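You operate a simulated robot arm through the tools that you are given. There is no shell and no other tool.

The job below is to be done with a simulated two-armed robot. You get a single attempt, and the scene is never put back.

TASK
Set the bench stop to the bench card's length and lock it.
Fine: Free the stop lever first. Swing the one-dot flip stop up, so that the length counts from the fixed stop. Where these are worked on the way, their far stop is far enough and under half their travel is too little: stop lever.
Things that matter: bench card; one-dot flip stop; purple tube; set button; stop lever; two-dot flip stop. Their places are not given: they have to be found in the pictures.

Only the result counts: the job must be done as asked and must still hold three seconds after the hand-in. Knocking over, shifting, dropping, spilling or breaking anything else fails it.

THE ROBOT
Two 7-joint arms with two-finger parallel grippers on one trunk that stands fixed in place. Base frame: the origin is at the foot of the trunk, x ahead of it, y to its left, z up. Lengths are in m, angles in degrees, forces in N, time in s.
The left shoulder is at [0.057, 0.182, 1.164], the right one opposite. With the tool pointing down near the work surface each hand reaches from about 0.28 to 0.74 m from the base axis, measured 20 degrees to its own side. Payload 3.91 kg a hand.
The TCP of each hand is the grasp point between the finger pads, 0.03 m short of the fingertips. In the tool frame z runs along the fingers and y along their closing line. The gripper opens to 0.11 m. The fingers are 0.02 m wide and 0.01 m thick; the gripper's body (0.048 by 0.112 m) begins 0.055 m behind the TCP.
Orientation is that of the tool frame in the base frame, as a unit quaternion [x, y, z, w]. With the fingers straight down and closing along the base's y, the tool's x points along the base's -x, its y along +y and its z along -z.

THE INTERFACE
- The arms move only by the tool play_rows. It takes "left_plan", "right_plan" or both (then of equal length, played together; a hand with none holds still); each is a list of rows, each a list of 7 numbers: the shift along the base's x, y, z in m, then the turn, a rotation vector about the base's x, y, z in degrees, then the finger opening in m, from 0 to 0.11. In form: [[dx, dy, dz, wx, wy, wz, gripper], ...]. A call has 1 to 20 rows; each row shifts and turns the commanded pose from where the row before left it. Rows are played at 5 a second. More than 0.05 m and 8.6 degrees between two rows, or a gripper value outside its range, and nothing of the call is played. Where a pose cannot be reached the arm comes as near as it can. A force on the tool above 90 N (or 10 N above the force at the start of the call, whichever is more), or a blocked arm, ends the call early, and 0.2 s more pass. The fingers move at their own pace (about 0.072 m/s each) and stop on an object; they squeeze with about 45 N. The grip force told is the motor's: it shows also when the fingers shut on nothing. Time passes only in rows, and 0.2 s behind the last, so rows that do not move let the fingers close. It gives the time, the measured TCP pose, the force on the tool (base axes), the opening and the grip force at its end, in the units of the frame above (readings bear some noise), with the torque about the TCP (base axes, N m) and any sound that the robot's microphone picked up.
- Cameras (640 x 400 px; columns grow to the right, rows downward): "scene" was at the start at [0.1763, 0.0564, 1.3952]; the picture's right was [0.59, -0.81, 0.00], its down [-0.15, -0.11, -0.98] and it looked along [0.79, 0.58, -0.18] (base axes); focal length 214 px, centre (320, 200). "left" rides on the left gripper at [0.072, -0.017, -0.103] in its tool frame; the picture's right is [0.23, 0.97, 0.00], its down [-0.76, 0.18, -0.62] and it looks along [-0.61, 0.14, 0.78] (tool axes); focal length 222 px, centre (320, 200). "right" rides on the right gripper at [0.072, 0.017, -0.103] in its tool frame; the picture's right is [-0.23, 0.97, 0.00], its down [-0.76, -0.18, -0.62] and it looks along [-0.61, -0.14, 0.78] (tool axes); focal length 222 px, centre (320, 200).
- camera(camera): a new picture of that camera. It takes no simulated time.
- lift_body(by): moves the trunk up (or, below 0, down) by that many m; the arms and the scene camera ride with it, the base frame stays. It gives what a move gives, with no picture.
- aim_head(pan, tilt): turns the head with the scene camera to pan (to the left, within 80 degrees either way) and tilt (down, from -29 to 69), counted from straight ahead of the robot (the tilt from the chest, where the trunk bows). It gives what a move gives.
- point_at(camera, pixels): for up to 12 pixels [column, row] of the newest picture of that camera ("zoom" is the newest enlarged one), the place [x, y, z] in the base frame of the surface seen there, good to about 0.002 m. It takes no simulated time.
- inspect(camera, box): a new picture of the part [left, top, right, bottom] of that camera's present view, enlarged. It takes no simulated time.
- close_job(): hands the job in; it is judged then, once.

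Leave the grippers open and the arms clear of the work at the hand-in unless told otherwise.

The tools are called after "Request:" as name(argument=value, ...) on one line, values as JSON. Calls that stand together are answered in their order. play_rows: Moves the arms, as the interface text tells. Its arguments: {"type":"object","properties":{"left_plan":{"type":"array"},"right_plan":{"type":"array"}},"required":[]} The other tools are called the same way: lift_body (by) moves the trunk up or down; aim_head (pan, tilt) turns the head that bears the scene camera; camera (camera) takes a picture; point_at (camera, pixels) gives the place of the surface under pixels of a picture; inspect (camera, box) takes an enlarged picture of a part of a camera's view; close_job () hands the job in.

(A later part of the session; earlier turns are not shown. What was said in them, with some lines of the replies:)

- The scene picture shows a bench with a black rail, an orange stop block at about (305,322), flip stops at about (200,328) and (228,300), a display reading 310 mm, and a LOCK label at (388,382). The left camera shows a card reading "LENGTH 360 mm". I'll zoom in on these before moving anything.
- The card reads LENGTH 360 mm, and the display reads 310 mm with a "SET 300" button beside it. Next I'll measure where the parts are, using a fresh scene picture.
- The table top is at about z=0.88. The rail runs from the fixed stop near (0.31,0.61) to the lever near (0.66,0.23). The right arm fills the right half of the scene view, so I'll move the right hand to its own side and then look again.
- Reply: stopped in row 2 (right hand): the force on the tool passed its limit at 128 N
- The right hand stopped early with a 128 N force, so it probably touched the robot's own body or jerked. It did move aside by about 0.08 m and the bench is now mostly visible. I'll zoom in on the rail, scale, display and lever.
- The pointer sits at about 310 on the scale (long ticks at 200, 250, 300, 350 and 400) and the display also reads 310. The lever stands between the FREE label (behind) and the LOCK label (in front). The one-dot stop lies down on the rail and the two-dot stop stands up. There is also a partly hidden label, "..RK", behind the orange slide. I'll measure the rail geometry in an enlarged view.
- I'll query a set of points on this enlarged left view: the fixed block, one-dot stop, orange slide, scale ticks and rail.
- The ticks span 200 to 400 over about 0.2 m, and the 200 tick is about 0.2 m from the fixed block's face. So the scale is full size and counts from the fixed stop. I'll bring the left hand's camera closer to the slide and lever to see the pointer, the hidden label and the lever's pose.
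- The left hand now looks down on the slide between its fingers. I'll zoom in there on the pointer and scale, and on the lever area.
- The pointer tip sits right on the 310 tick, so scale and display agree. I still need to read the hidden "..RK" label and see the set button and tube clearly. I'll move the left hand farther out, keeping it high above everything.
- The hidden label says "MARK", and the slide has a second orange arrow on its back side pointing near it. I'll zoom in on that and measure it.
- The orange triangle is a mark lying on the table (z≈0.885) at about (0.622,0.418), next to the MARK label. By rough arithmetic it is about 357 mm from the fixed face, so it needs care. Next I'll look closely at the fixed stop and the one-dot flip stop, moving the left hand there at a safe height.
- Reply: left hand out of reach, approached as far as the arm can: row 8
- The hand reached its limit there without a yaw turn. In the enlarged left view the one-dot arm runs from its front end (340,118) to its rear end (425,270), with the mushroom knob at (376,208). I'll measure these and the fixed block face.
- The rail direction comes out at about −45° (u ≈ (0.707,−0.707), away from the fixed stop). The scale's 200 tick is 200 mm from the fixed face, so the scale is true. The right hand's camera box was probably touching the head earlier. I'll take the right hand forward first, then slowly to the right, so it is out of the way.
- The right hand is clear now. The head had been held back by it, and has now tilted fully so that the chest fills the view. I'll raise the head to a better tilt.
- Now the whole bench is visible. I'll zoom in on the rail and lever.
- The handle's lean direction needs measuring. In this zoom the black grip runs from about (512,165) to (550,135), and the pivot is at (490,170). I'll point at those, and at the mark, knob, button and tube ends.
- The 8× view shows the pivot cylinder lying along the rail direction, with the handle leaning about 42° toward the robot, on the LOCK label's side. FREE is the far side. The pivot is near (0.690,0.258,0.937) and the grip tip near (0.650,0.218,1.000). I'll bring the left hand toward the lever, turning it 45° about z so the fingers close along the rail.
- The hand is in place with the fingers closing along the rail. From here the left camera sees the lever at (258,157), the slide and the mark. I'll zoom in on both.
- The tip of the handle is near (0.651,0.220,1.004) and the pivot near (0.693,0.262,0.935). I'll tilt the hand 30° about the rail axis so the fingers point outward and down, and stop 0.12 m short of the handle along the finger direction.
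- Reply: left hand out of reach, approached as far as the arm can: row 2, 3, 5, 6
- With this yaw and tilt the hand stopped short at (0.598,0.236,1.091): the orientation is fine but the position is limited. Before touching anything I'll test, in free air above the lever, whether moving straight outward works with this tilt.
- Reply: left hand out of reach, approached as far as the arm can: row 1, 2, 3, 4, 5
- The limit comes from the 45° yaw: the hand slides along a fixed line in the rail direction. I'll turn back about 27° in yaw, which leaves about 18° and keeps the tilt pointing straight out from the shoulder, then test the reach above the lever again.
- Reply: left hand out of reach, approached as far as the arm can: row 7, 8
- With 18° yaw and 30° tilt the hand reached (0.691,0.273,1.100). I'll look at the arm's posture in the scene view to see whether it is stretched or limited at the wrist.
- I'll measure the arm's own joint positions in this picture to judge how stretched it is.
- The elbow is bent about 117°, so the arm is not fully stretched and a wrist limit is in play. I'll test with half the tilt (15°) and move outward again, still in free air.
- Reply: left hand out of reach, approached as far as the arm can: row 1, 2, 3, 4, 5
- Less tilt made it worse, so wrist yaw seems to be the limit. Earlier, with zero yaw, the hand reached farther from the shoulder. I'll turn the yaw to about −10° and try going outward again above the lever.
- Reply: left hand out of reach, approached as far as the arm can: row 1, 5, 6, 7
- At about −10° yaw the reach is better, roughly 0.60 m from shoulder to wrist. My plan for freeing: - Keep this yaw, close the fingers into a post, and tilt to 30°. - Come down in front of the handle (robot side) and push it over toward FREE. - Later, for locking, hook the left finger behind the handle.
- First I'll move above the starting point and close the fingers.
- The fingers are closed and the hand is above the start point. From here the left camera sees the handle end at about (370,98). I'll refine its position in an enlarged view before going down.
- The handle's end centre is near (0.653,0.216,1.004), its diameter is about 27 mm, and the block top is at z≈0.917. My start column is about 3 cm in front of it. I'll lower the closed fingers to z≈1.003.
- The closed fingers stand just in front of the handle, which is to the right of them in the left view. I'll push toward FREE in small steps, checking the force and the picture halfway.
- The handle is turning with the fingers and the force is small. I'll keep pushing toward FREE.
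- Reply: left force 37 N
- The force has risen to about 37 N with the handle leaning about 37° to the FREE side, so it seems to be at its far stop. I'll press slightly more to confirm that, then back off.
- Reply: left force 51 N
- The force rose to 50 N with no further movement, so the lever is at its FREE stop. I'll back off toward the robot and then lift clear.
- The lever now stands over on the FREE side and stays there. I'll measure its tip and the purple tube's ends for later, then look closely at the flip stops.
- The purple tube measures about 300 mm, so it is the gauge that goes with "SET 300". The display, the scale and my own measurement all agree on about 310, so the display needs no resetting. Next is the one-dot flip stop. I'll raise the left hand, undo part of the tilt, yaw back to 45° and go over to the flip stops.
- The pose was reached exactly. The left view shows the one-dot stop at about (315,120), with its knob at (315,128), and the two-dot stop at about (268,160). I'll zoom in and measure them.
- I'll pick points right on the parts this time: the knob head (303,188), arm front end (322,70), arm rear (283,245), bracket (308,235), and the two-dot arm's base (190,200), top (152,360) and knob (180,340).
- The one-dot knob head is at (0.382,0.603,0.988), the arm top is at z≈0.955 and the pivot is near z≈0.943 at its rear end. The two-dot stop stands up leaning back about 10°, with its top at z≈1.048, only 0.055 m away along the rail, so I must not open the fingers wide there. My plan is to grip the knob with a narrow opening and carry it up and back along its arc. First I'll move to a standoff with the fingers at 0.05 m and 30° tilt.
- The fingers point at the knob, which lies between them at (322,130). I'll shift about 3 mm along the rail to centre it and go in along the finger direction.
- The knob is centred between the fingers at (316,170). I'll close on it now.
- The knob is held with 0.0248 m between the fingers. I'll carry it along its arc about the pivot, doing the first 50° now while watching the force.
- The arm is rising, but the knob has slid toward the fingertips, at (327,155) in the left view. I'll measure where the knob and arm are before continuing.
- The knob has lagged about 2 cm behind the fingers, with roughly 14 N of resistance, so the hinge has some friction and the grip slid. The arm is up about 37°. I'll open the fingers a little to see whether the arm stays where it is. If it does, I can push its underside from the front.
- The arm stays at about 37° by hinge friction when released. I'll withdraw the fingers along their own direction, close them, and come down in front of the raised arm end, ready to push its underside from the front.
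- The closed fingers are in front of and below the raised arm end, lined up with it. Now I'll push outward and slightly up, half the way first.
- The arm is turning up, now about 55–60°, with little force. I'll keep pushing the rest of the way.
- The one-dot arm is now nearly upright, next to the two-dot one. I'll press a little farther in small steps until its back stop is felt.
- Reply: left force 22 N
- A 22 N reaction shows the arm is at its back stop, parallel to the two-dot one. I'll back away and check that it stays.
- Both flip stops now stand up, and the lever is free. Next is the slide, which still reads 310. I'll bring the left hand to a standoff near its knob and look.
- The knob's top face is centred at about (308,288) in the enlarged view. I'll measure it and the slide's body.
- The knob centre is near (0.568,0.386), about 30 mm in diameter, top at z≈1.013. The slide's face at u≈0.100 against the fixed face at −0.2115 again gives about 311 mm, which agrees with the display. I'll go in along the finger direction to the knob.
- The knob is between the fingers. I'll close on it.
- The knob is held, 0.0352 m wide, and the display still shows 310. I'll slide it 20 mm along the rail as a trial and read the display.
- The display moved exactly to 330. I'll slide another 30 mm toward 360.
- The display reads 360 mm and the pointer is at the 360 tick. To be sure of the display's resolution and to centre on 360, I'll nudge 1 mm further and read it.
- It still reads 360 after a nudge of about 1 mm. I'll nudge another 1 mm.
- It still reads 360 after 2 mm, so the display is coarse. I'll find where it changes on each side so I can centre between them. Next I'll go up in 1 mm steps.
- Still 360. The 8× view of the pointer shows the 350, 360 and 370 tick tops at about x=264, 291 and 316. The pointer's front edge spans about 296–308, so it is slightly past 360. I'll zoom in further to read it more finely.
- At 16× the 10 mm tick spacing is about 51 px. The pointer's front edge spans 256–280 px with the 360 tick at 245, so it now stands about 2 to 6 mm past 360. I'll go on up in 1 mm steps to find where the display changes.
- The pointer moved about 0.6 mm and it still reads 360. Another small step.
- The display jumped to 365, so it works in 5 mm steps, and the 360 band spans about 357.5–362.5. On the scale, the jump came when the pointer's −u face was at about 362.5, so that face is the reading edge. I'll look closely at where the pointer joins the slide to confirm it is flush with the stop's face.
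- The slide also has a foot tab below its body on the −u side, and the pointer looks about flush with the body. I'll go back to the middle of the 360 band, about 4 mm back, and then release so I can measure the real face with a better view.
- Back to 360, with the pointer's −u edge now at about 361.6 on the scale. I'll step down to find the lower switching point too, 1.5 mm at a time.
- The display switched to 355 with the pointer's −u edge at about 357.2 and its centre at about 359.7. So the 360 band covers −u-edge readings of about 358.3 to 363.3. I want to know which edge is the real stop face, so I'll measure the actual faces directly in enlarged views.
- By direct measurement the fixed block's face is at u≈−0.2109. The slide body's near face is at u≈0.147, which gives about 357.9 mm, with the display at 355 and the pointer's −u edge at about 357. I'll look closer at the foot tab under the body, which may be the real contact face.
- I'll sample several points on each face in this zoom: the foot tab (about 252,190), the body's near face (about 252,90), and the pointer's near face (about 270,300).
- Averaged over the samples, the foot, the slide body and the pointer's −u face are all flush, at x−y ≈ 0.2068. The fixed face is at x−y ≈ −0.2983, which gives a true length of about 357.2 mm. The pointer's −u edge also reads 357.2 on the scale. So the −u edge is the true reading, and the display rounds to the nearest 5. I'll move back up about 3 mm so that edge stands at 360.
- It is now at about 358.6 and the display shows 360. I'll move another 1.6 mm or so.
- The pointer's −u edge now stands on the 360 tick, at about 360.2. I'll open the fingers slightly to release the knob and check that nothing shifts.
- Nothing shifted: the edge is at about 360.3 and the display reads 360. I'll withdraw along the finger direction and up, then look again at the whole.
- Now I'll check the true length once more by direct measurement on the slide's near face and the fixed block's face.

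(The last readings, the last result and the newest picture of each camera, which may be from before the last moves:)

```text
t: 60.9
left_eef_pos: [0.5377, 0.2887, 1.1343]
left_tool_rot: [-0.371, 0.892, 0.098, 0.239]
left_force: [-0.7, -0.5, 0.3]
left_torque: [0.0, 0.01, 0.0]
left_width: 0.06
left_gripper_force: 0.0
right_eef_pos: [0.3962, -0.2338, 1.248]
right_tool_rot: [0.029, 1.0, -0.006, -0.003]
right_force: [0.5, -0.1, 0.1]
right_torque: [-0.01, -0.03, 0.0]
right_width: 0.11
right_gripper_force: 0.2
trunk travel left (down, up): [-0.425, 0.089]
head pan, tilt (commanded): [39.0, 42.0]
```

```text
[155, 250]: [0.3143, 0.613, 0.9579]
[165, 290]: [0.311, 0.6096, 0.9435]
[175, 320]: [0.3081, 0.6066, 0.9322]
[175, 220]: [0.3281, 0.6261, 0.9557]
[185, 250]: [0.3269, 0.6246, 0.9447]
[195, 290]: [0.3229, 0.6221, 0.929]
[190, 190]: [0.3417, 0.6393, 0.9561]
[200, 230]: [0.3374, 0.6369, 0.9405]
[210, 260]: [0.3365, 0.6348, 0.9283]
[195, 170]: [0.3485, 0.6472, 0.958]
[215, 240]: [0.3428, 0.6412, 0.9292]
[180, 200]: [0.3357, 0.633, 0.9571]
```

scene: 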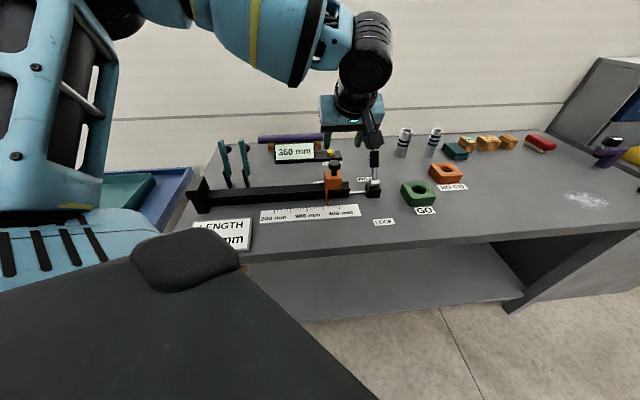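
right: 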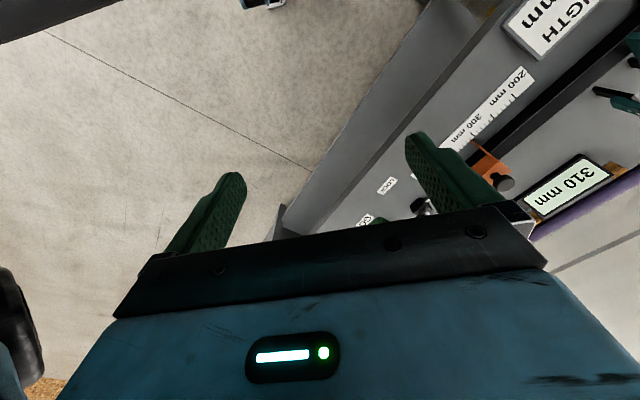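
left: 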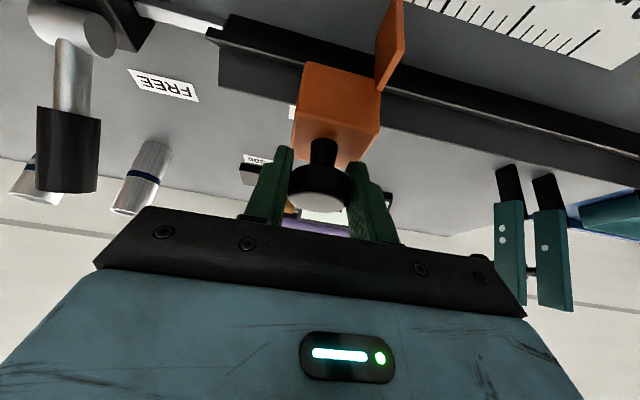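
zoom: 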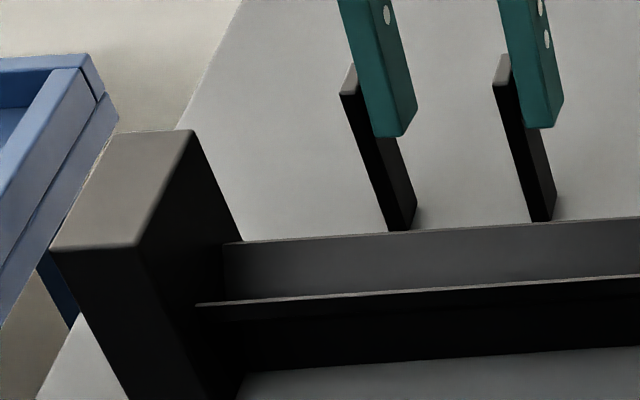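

The direct measurement gives (0.2109+0.2984)×0.7071 ≈ 0.360 m, so the slide is at 360 mm by geometry, scale and display alike. Now for locking. I'll measure the lever's present position and the tubes standing behind it, so the hooking finger does not touch them.

Request:
inspect(camera="scene", box=[340, 120, 440, 205])

Request:
camera(camera="left")

```text
4.71 times, centred on (390, 162) of scene
```

zoom: 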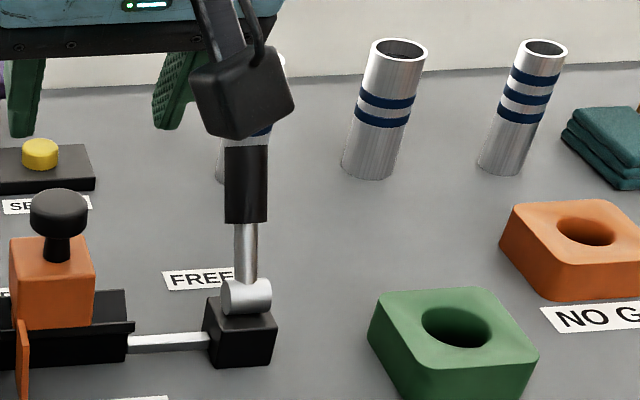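

```text
taken
```

left: 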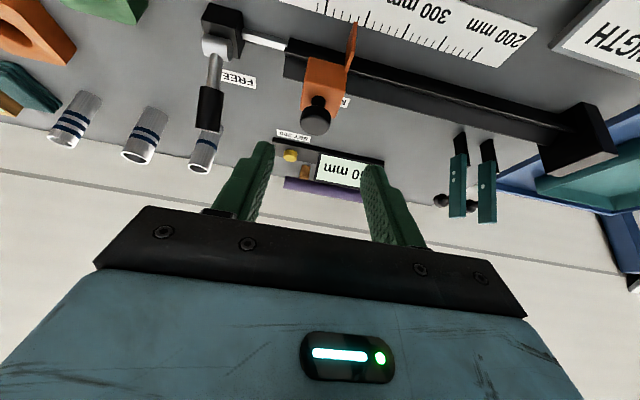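

Request:
point_at(camera="left", pixels=[[208, 120], [213, 98], [214, 88], [214, 65], [215, 45], [203, 160], [210, 145], [148, 140], [72, 120], [222, 20], [318, 118], [228, 82]])

Request:
point_at(camera="scene", pixels=[[375, 152], [375, 160], [375, 165], [376, 172], [376, 180], [406, 135], [402, 155], [435, 135], [430, 155], [390, 178], [333, 163], [374, 187]])

```text
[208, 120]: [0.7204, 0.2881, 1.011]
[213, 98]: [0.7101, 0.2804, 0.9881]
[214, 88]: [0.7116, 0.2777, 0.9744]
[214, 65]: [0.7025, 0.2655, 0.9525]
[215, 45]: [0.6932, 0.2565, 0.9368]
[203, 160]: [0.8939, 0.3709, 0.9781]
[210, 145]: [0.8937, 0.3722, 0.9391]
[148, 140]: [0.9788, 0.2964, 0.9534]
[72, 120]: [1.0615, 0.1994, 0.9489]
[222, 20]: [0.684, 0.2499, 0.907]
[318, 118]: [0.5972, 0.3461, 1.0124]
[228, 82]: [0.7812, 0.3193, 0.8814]
```

```text
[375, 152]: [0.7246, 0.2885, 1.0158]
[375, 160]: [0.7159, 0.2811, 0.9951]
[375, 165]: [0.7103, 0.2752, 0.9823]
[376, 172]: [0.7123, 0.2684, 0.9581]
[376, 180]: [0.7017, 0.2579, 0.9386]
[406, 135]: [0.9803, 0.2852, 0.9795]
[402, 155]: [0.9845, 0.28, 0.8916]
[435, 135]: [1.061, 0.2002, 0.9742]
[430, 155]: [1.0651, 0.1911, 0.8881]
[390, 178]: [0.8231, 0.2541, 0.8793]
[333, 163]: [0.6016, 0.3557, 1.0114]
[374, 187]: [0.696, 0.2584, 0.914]
```

The handle's axis at z≈1.005 is near u=0.305, v=0.726, leaning 30° to the far side. The nearest standing tube is far behind, at (0.894,0.371). I'll turn the hand back to −10° yaw with the fingers fully open and move above the hooking position, with the fingertips staying above the handle.

Request:
play_rows(left_plan=[[0.0236, -0.0028, 0, 0, 0, -7.9, 0.11], [0.0236, -0.0028, 0, 0, 0, -7.9, 0.11], [0.0236, -0.0028, 0, 0, 0, -7.9, 0.11], [0.0236, -0.0028, -0.006, 0, 0, -7.9, 0.11], [0.0236, -0.0028, -0.013, 0, 0, -7.9, 0.11], [0.0236, -0.0028, -0.013, 0, 0, -7.9, 0.11], [0.0236, -0.0028, -0.013, 0, 0, -7.6, 0.11], [0.0236, -0.0029, -0.013, 0, 0, 0, 0.11]])

Request:
camera(camera="left")

Request:
inspect(camera="scene", box=[320, 100, 460, 210])

```text
t: 62.6
left_eef_pos: [0.7184, 0.2641, 1.0771]
left_tool_rot: [0.083, 0.962, -0.022, 0.258]
left_force: [0.1, 0.6, -0.3]
left_torque: [-0.03, -0.01, -0.01]
left_width: 0.1101
left_gripper_force: 0.0
left hand out of reach, approached as far as the arm can: row 8
right_eef_pos: [0.3953, -0.2313, 1.249]
right_tool_rot: [0.03, 1.0, -0.007, -0.004]
right_force: [0.6, 0.2, 0.2]
right_torque: [0.0, -0.01, 0.02]
right_width: 0.1099
right_gripper_force: 0.1
trunk travel left (down, up): [-0.425, 0.089]
head pan, tilt (commanded): [39.0, 42.0]
```

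```text
taken
```

left: 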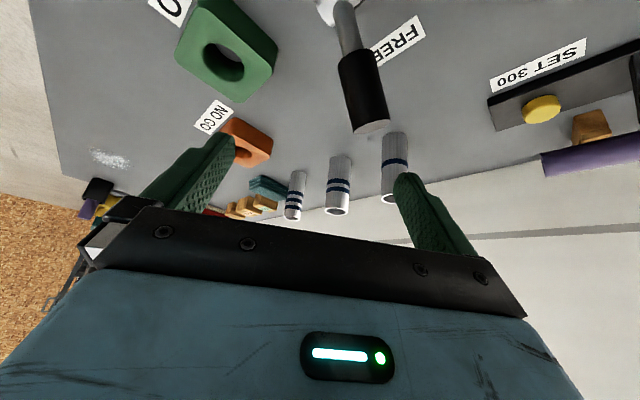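

```text
3.64 times, centred on (390, 155) of scene
```

zoom: 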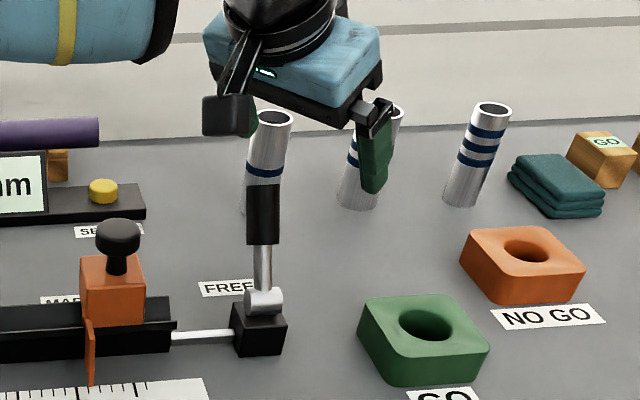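

It stopped 8 mm short in x at this height. I'll add 5° of tilt, which helps the reach, and come down to z≈1.047, still above the handle, then check before going behind it.

Request:
play_rows(left_plan=[[0.002, 0.0005, -0.008, -0.87, -4.92, 0, 0.11], [0.003, 0.0007, -0.01, 0, 0, 0, 0.11], [0.0036, 0.0008, -0.012, 0, 0, 0, 0.11], [0, 0, 0, 0, 0, 0, 0.11]])

Request:
camera(camera="left")

```text
t: 63.6
left_eef_pos: [0.7273, 0.2664, 1.0467]
left_tool_rot: [0.08, 0.95, -0.026, 0.301]
left_force: [-0.8, 0.2, -0.2]
left_torque: [0.03, 0.01, 0.0]
left_width: 0.11
left_gripper_force: 0.0
right_eef_pos: [0.3968, -0.2334, 1.2476]
right_tool_rot: [0.03, 1.0, -0.005, -0.002]
right_force: [0.5, -0.4, -1.4]
right_torque: [0.01, -0.02, 0.01]
right_width: 0.1101
right_gripper_force: 0.1
trunk travel left (down, up): [-0.425, 0.089]
head pan, tilt (commanded): [39.0, 42.0]
```

```text
taken
```

left: 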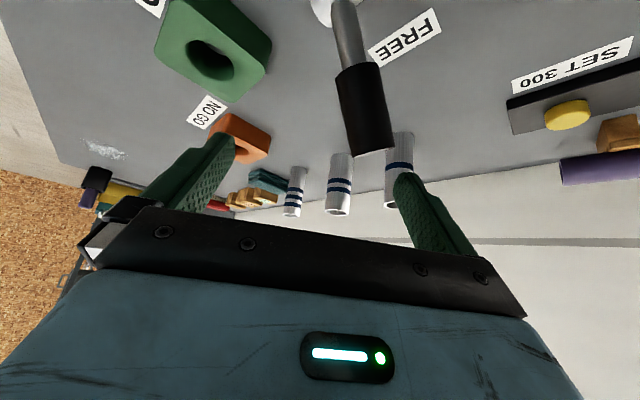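

Reached exactly. In the left view the handle end is at about (373,148) and the right-hand finger's tip at (405,178). I'll measure the gap between them before lowering.

Request:
point_at(camera="left", pixels=[[373, 150], [360, 153], [388, 147], [372, 130], [368, 100], [382, 100], [390, 130], [405, 178], [398, 188], [410, 185], [400, 200], [350, 40]])

Request:
inspect(camera="left", box=[330, 60, 450, 220])

```text
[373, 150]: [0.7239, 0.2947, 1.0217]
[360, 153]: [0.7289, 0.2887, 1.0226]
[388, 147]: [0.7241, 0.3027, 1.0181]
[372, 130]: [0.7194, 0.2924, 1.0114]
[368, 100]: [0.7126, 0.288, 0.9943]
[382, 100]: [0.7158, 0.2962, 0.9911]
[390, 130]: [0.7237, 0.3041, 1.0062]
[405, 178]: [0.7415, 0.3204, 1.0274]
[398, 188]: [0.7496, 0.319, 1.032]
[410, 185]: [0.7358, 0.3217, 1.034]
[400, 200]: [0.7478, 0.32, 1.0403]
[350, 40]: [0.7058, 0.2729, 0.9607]
```

```text
2.50 times, centred on (390, 140) of left
```

zoom: 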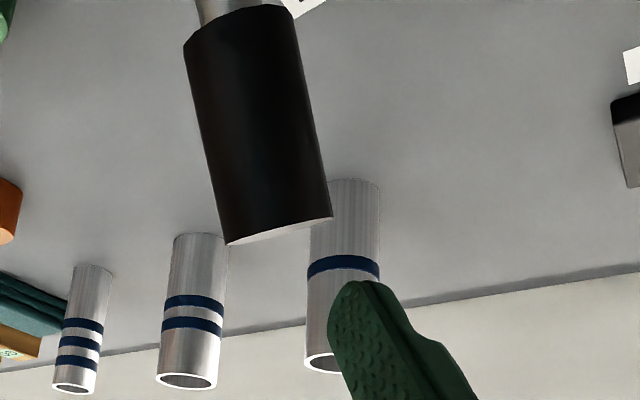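

The finger's inner face is about 6 mm clear behind the handle. I'll lower straight down 45 mm so the finger stands behind it.

Request:
play_rows(left_plan=[[0, 0, -0.012, 0, 0, 0, 0.11], [0, 0, -0.012, 0, 0, 0, 0.11], [0, 0, -0.011, 0, 0, 0, 0.11], [0, 0, -0.01, 0, 0, 0, 0.11]])

Request:
camera(camera="left")

Request:
inspect(camera="scene", box=[320, 100, 460, 210])

```text
t: 64.7
left_eef_pos: [0.7281, 0.2667, 1.0023]
left_tool_rot: [0.082, 0.95, -0.027, 0.299]
left_force: [-0.6, -0.4, 0.2]
left_torque: [0.0, 0.01, -0.02]
left_width: 0.1099
left_gripper_force: 0.1
right_eef_pos: [0.3955, -0.2327, 1.2475]
right_tool_rot: [0.03, 1.0, -0.007, -0.002]
right_force: [0.7, -0.3, -0.6]
right_torque: [-0.01, 0.0, -0.02]
right_width: 0.1099
right_gripper_force: 0.1
trunk travel left (down, up): [-0.425, 0.089]
head pan, tilt (commanded): [39.0, 42.0]
```

```text
taken
```

left: 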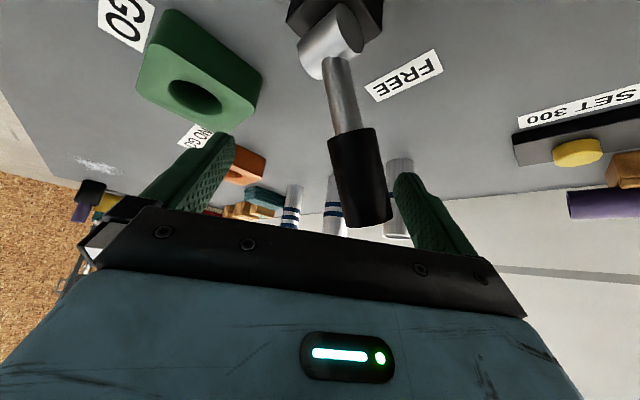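

```text
3.64 times, centred on (390, 155) of scene
```

zoom: 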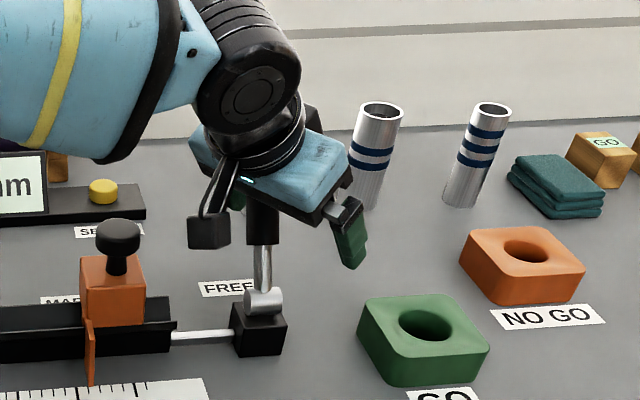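

The handle stands between the fingers with the left finger behind it. I'll pull toward the robot (the LOCK side), the first half now.

Request:
play_rows(left_plan=[[-0.006, -0.006, 0, 0, 0, 0, 0.11], [-0.0085, -0.0085, 0, 0, 0, 0, 0.11], [-0.0085, -0.0085, 0, 0, 0, 0, 0.11], [-0.0085, -0.0085, 0, 0, 0, 0, 0.11], [-0.0085, -0.0085, 0, 0, 0, 0, 0.11]])

Request:
camera(camera="left")

Request:
inspect(camera="scene", box=[320, 100, 460, 210])

```text
t: 65.8
left_eef_pos: [0.6863, 0.2283, 1.0011]
left_tool_rot: [0.081, 0.95, -0.027, 0.301]
left_force: [0.1, 2.0, 0.3]
left_torque: [0.03, -0.02, 0.08]
left_width: 0.1102
left_gripper_force: 0.1
right_eef_pos: [0.396, -0.2331, 1.2473]
right_tool_rot: [0.03, 1.0, -0.006, -0.003]
right_force: [0.2, -1.3, 0.0]
right_torque: [0.0, -0.01, 0.04]
right_width: 0.1099
right_gripper_force: 0.0
trunk travel left (down, up): [-0.425, 0.089]
head pan, tilt (commanded): [39.0, 42.0]
```

```text
taken
```

left: 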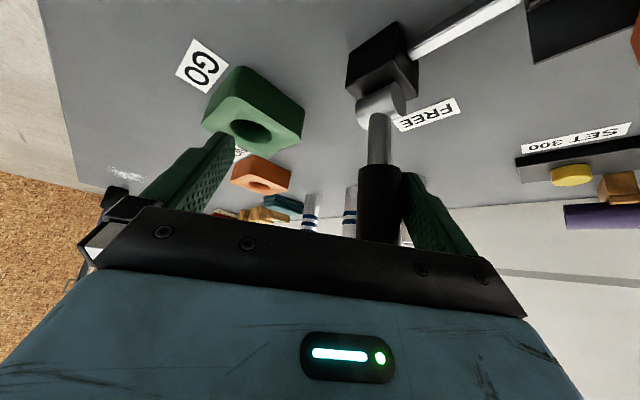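

```text
3.64 times, centred on (390, 155) of scene
```

zoom: 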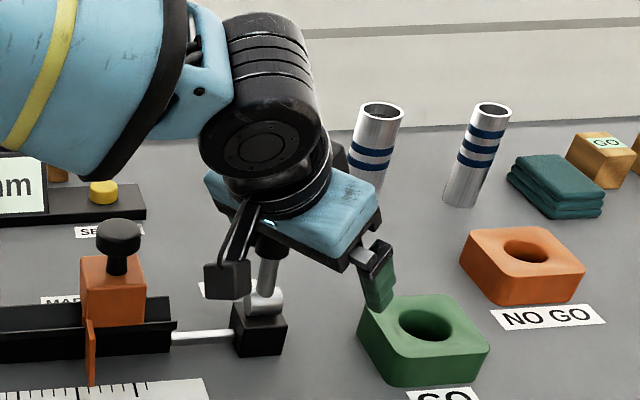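

The lever follows, now about upright, with little force. I'll keep pulling toward LOCK.

Request:
play_rows(left_plan=[[-0.0085, -0.0085, 0, 0, 0, 0, 0.11], [-0.0085, -0.0085, 0, 0, 0, 0, 0.11], [-0.0085, -0.0085, 0, 0, 0, 0, 0.11], [-0.0085, -0.0085, 0, 0, 0, 0, 0.11]])

Request:
camera(camera="left")

Request:
inspect(camera="scene", box=[320, 100, 460, 210])

```text
t: 66.8
left_eef_pos: [0.6546, 0.1976, 1.0032]
left_tool_rot: [0.08, 0.95, -0.025, 0.301]
left_force: [3.1, 18.6, 5.0]
left_torque: [0.73, -0.19, 0.2]
left_width: 0.11
left_gripper_force: 0.5
right_eef_pos: [0.3944, -0.2305, 1.248]
right_tool_rot: [0.03, 1.0, -0.008, -0.002]
right_force: [-0.2, -0.4, -0.3]
right_torque: [-0.02, -0.02, 0.01]
right_width: 0.1099
right_gripper_force: 0.0
trunk travel left (down, up): [-0.425, 0.089]
head pan, tilt (commanded): [39.0, 42.0]
```

```text
taken
```

left: 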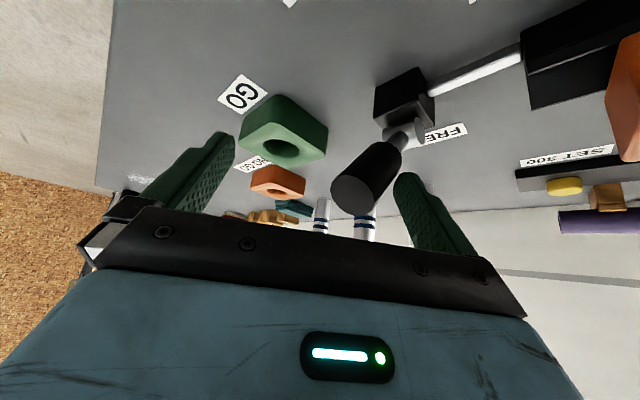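

```text
3.64 times, centred on (390, 155) of scene
```

zoom: 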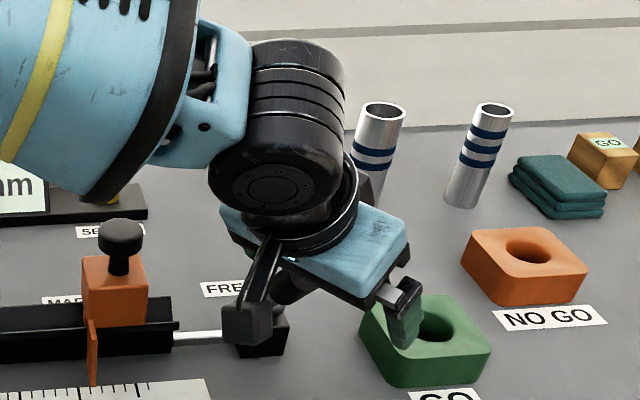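

The handle is now leaning toward the robot, with about 19 N of reaction. I'll measure its end and pull a little further to make sure it is at its LOCK stop.

Request:
point_at(camera="left", pixels=[[350, 195], [358, 190], [345, 200], [372, 170], [385, 150], [405, 130]])

Request:
play_rows(left_plan=[[-0.0028, -0.0028, 0, 0, 0, 0, 0.11], [-0.0028, -0.0028, 0, 0, 0, 0, 0.11]])

Request:
camera(camera="left")

Request:
point_at(camera="left", pixels=[[350, 195], [358, 190], [345, 200], [372, 170], [385, 150], [405, 130]])

```text
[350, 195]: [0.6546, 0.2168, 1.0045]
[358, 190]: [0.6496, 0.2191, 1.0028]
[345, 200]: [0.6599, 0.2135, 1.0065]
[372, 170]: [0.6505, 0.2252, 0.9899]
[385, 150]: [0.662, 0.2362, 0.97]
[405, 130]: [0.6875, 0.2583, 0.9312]
```

```text
t: 67.5
left_eef_pos: [0.6496, 0.195, 1.0035]
left_tool_rot: [0.077, 0.95, -0.024, 0.303]
left_force: [6.7, 33.6, 13.9]
left_torque: [1.64, -0.54, 0.38]
left_width: 0.1101
left_gripper_force: 0.3
right_eef_pos: [0.3945, -0.2296, 1.2481]
right_tool_rot: [0.03, 1.0, -0.007, -0.003]
right_force: [-0.3, -0.4, -0.4]
right_torque: [0.0, 0.03, -0.02]
right_width: 0.11
right_gripper_force: 0.0
trunk travel left (down, up): [-0.425, 0.089]
head pan, tilt (commanded): [39.0, 42.0]
```

```text
taken
```

left: 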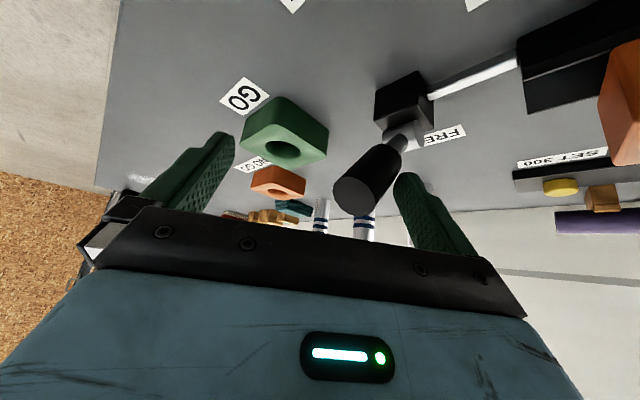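

```text
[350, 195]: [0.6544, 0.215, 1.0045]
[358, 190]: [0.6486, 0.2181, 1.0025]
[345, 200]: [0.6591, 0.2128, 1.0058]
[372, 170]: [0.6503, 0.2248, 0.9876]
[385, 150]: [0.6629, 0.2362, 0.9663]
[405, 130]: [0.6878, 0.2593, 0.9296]
```

The handle's end is at (0.654,0.216,1.005), exactly where it was when locked at the start, and pulling to 37 N moves it no further. It is locked at its stop. I'll unload and lift the hand straight up.

Request:
play_rows(left_plan=[[0.0045, 0.0055, 0, 0, 0, 0, 0.11], [0, 0, 0.015, 0, 0, 0, 0.11], [0, 0, 0.02, 0, 0, 0, 0.11], [0, 0, 0.025, 0, 0, 0, 0.11], [0, 0, 0.025, 0, 0, 0, 0.11], [-0.01, 0, 0.025, 0, 0, 0, 0.11]])

Request:
camera(camera="scene")

Request:
inspect(camera="scene", box=[240, 120, 420, 230])

```text
t: 68.8
left_eef_pos: [0.6409, 0.1949, 1.116]
left_tool_rot: [0.082, 0.95, -0.028, 0.3]
left_force: [-0.3, 0.1, 0.2]
left_torque: [-0.03, -0.02, 0.03]
left_width: 0.1104
left_gripper_force: 0.0
right_eef_pos: [0.3962, -0.2332, 1.2472]
right_tool_rot: [0.03, 1.0, -0.007, -0.002]
right_force: [0.6, 0.3, 0.2]
right_torque: [0.0, -0.01, -0.04]
right_width: 0.1102
right_gripper_force: 0.1
trunk travel left (down, up): [-0.425, 0.089]
head pan, tilt (commanded): [39.0, 42.0]
```

```text
taken
```

scene: 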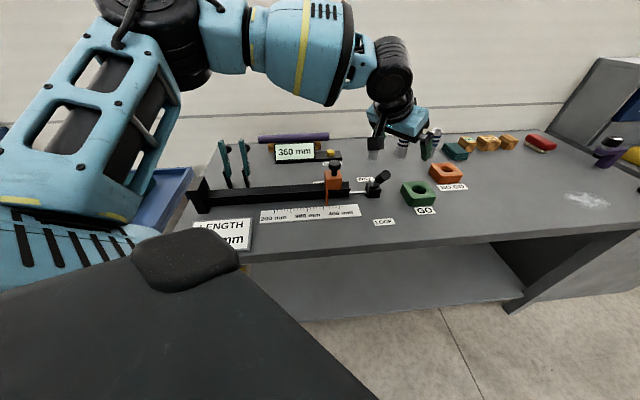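

```text
3.56 times, centred on (330, 175) of scene
```

zoom: 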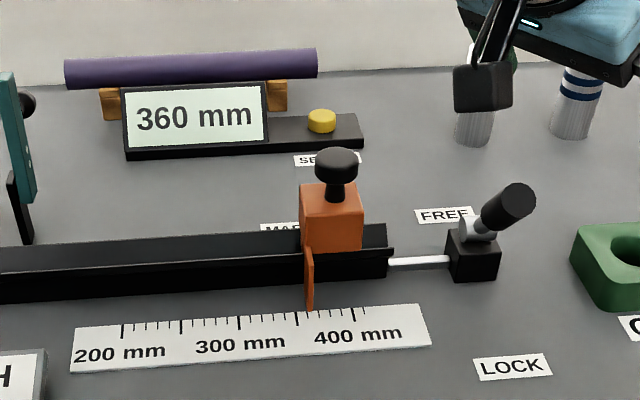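

The lever is back in its locked pose, the display shows 360 and both flip stops are up. I'll check the pointer once more at 16× and the flip stops.

Request:
inspect(camera="scene", box=[315, 192, 347, 212])

Request:
inspect(camera="scene", box=[180, 120, 280, 200])

```text
16.00 times, centred on (331, 202) of scene
```

zoom: 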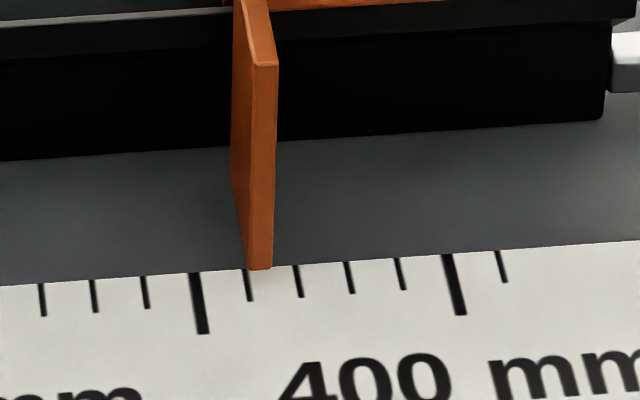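

```text
5.00 times, centred on (230, 160) of scene
```

zoom: 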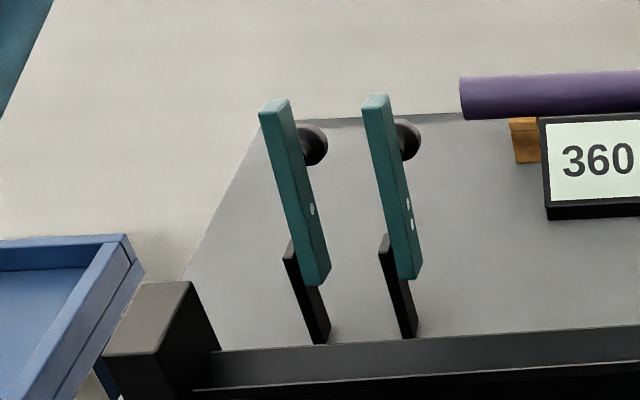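

The pointer's edge is still on the 360 tick after locking, and both flip stops stand up. I'll take the left arm clear of the work, grippers open, and have a last look.

Request:
play_rows(left_plan=[[-0.03, 0.008, 0.02, 0, 0, 0, 0.11], [-0.035, 0.012, 0.022, 0, 0, 0, 0.11], [-0.035, 0.012, 0.022, 0, 0, 0, 0.11], [-0.035, 0.012, 0.022, 0, 0, 0, 0.11], [-0.035, 0.012, 0.022, 0, 0, 0, 0.11], [-0.035, 0.012, 0.02, 0, 0, 0, 0.11], [0, 0, 0, 0, 0, 0, 0.11]])

Request:
camera(camera="scene")

Request:
inspect(camera="scene", box=[180, 110, 440, 250])

```text
t: 70.5
left_eef_pos: [0.4389, 0.2617, 1.2412]
left_tool_rot: [0.081, 0.951, -0.026, 0.298]
left_force: [0.0, 0.5, 0.2]
left_torque: [-0.02, -0.01, -0.01]
left_width: 0.1102
left_gripper_force: 0.0
right_eef_pos: [0.3968, -0.2327, 1.247]
right_tool_rot: [0.03, 1.0, -0.008, -0.004]
right_force: [0.1, 0.2, 0.3]
right_torque: [-0.03, 0.04, 0.04]
right_width: 0.1097
right_gripper_force: 0.0
trunk travel left (down, up): [-0.425, 0.089]
head pan, tilt (commanded): [39.0, 42.0]
```

```text
taken
```

scene: 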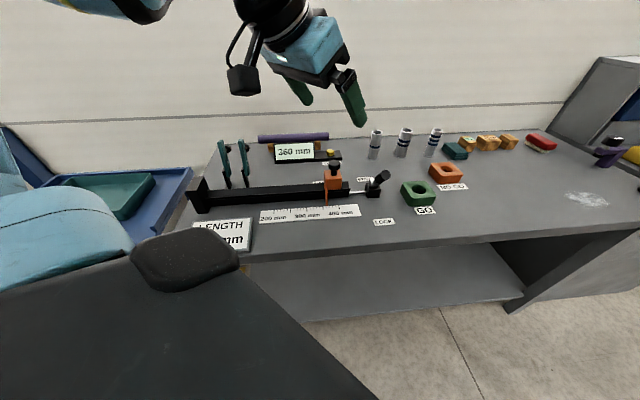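

```text
2.46 times, centred on (310, 180) of scene
```

zoom: 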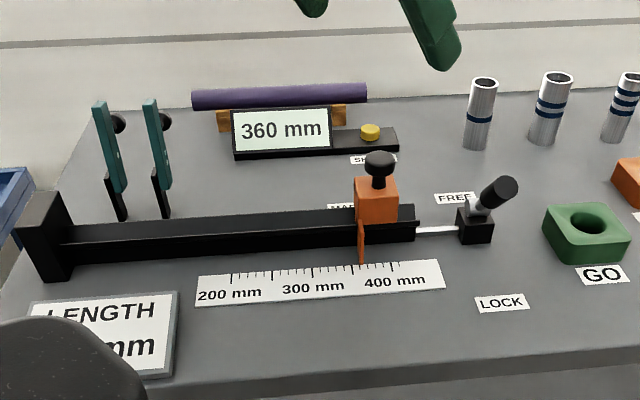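

The card says 360 mm. The display reads 360 mm, the pointer's edge is on the 360 tick, and direct measurement gives 0.360 m from the fixed stop. The one-dot stop is up, the two-dot stop is untouched and still up, the lever is at its LOCK stop, and both arms are clear with the grippers open. I'm handing in.

Request:
close_job()

```text
The job is handed in.
```

The bench stop is set to the card's 360 mm and locked, and I've handed the job in. I haven't seen the judge's result.

- **Length:** the card reads 360 mm. After locking, the display reads 360 and the pointer's edge is on the 360 tick. Measured in the pictures just before locking, the stop's face was 0.360 m from the fixed stop. The display only changes in 5 mm steps, so I set the final position by the scale and the measurement.
- **Stop lever:** I pushed it to its FREE stop before moving anything else. At the end I pulled it to its LOCK stop, where its handle sits in the same place as at the start.
- **One-dot flip stop:** it is up against its back stop and stays there. My first lift, by gripping the knob, slipped at about 37°. I pushed the arm up the rest of the way from below.
- **Left alone:** I didn't touch the two-dot flip stop (still up), the purple tube or the set button. The display already matched the scale, so it needed no resetting.

At the start, the right hand met a 128 N force while moving aside, most likely its camera box touching the robot's own head. I moved it out of the way more slowly after that, and nothing on the bench was involved.

Both arms are clear of the work with the grippers open.
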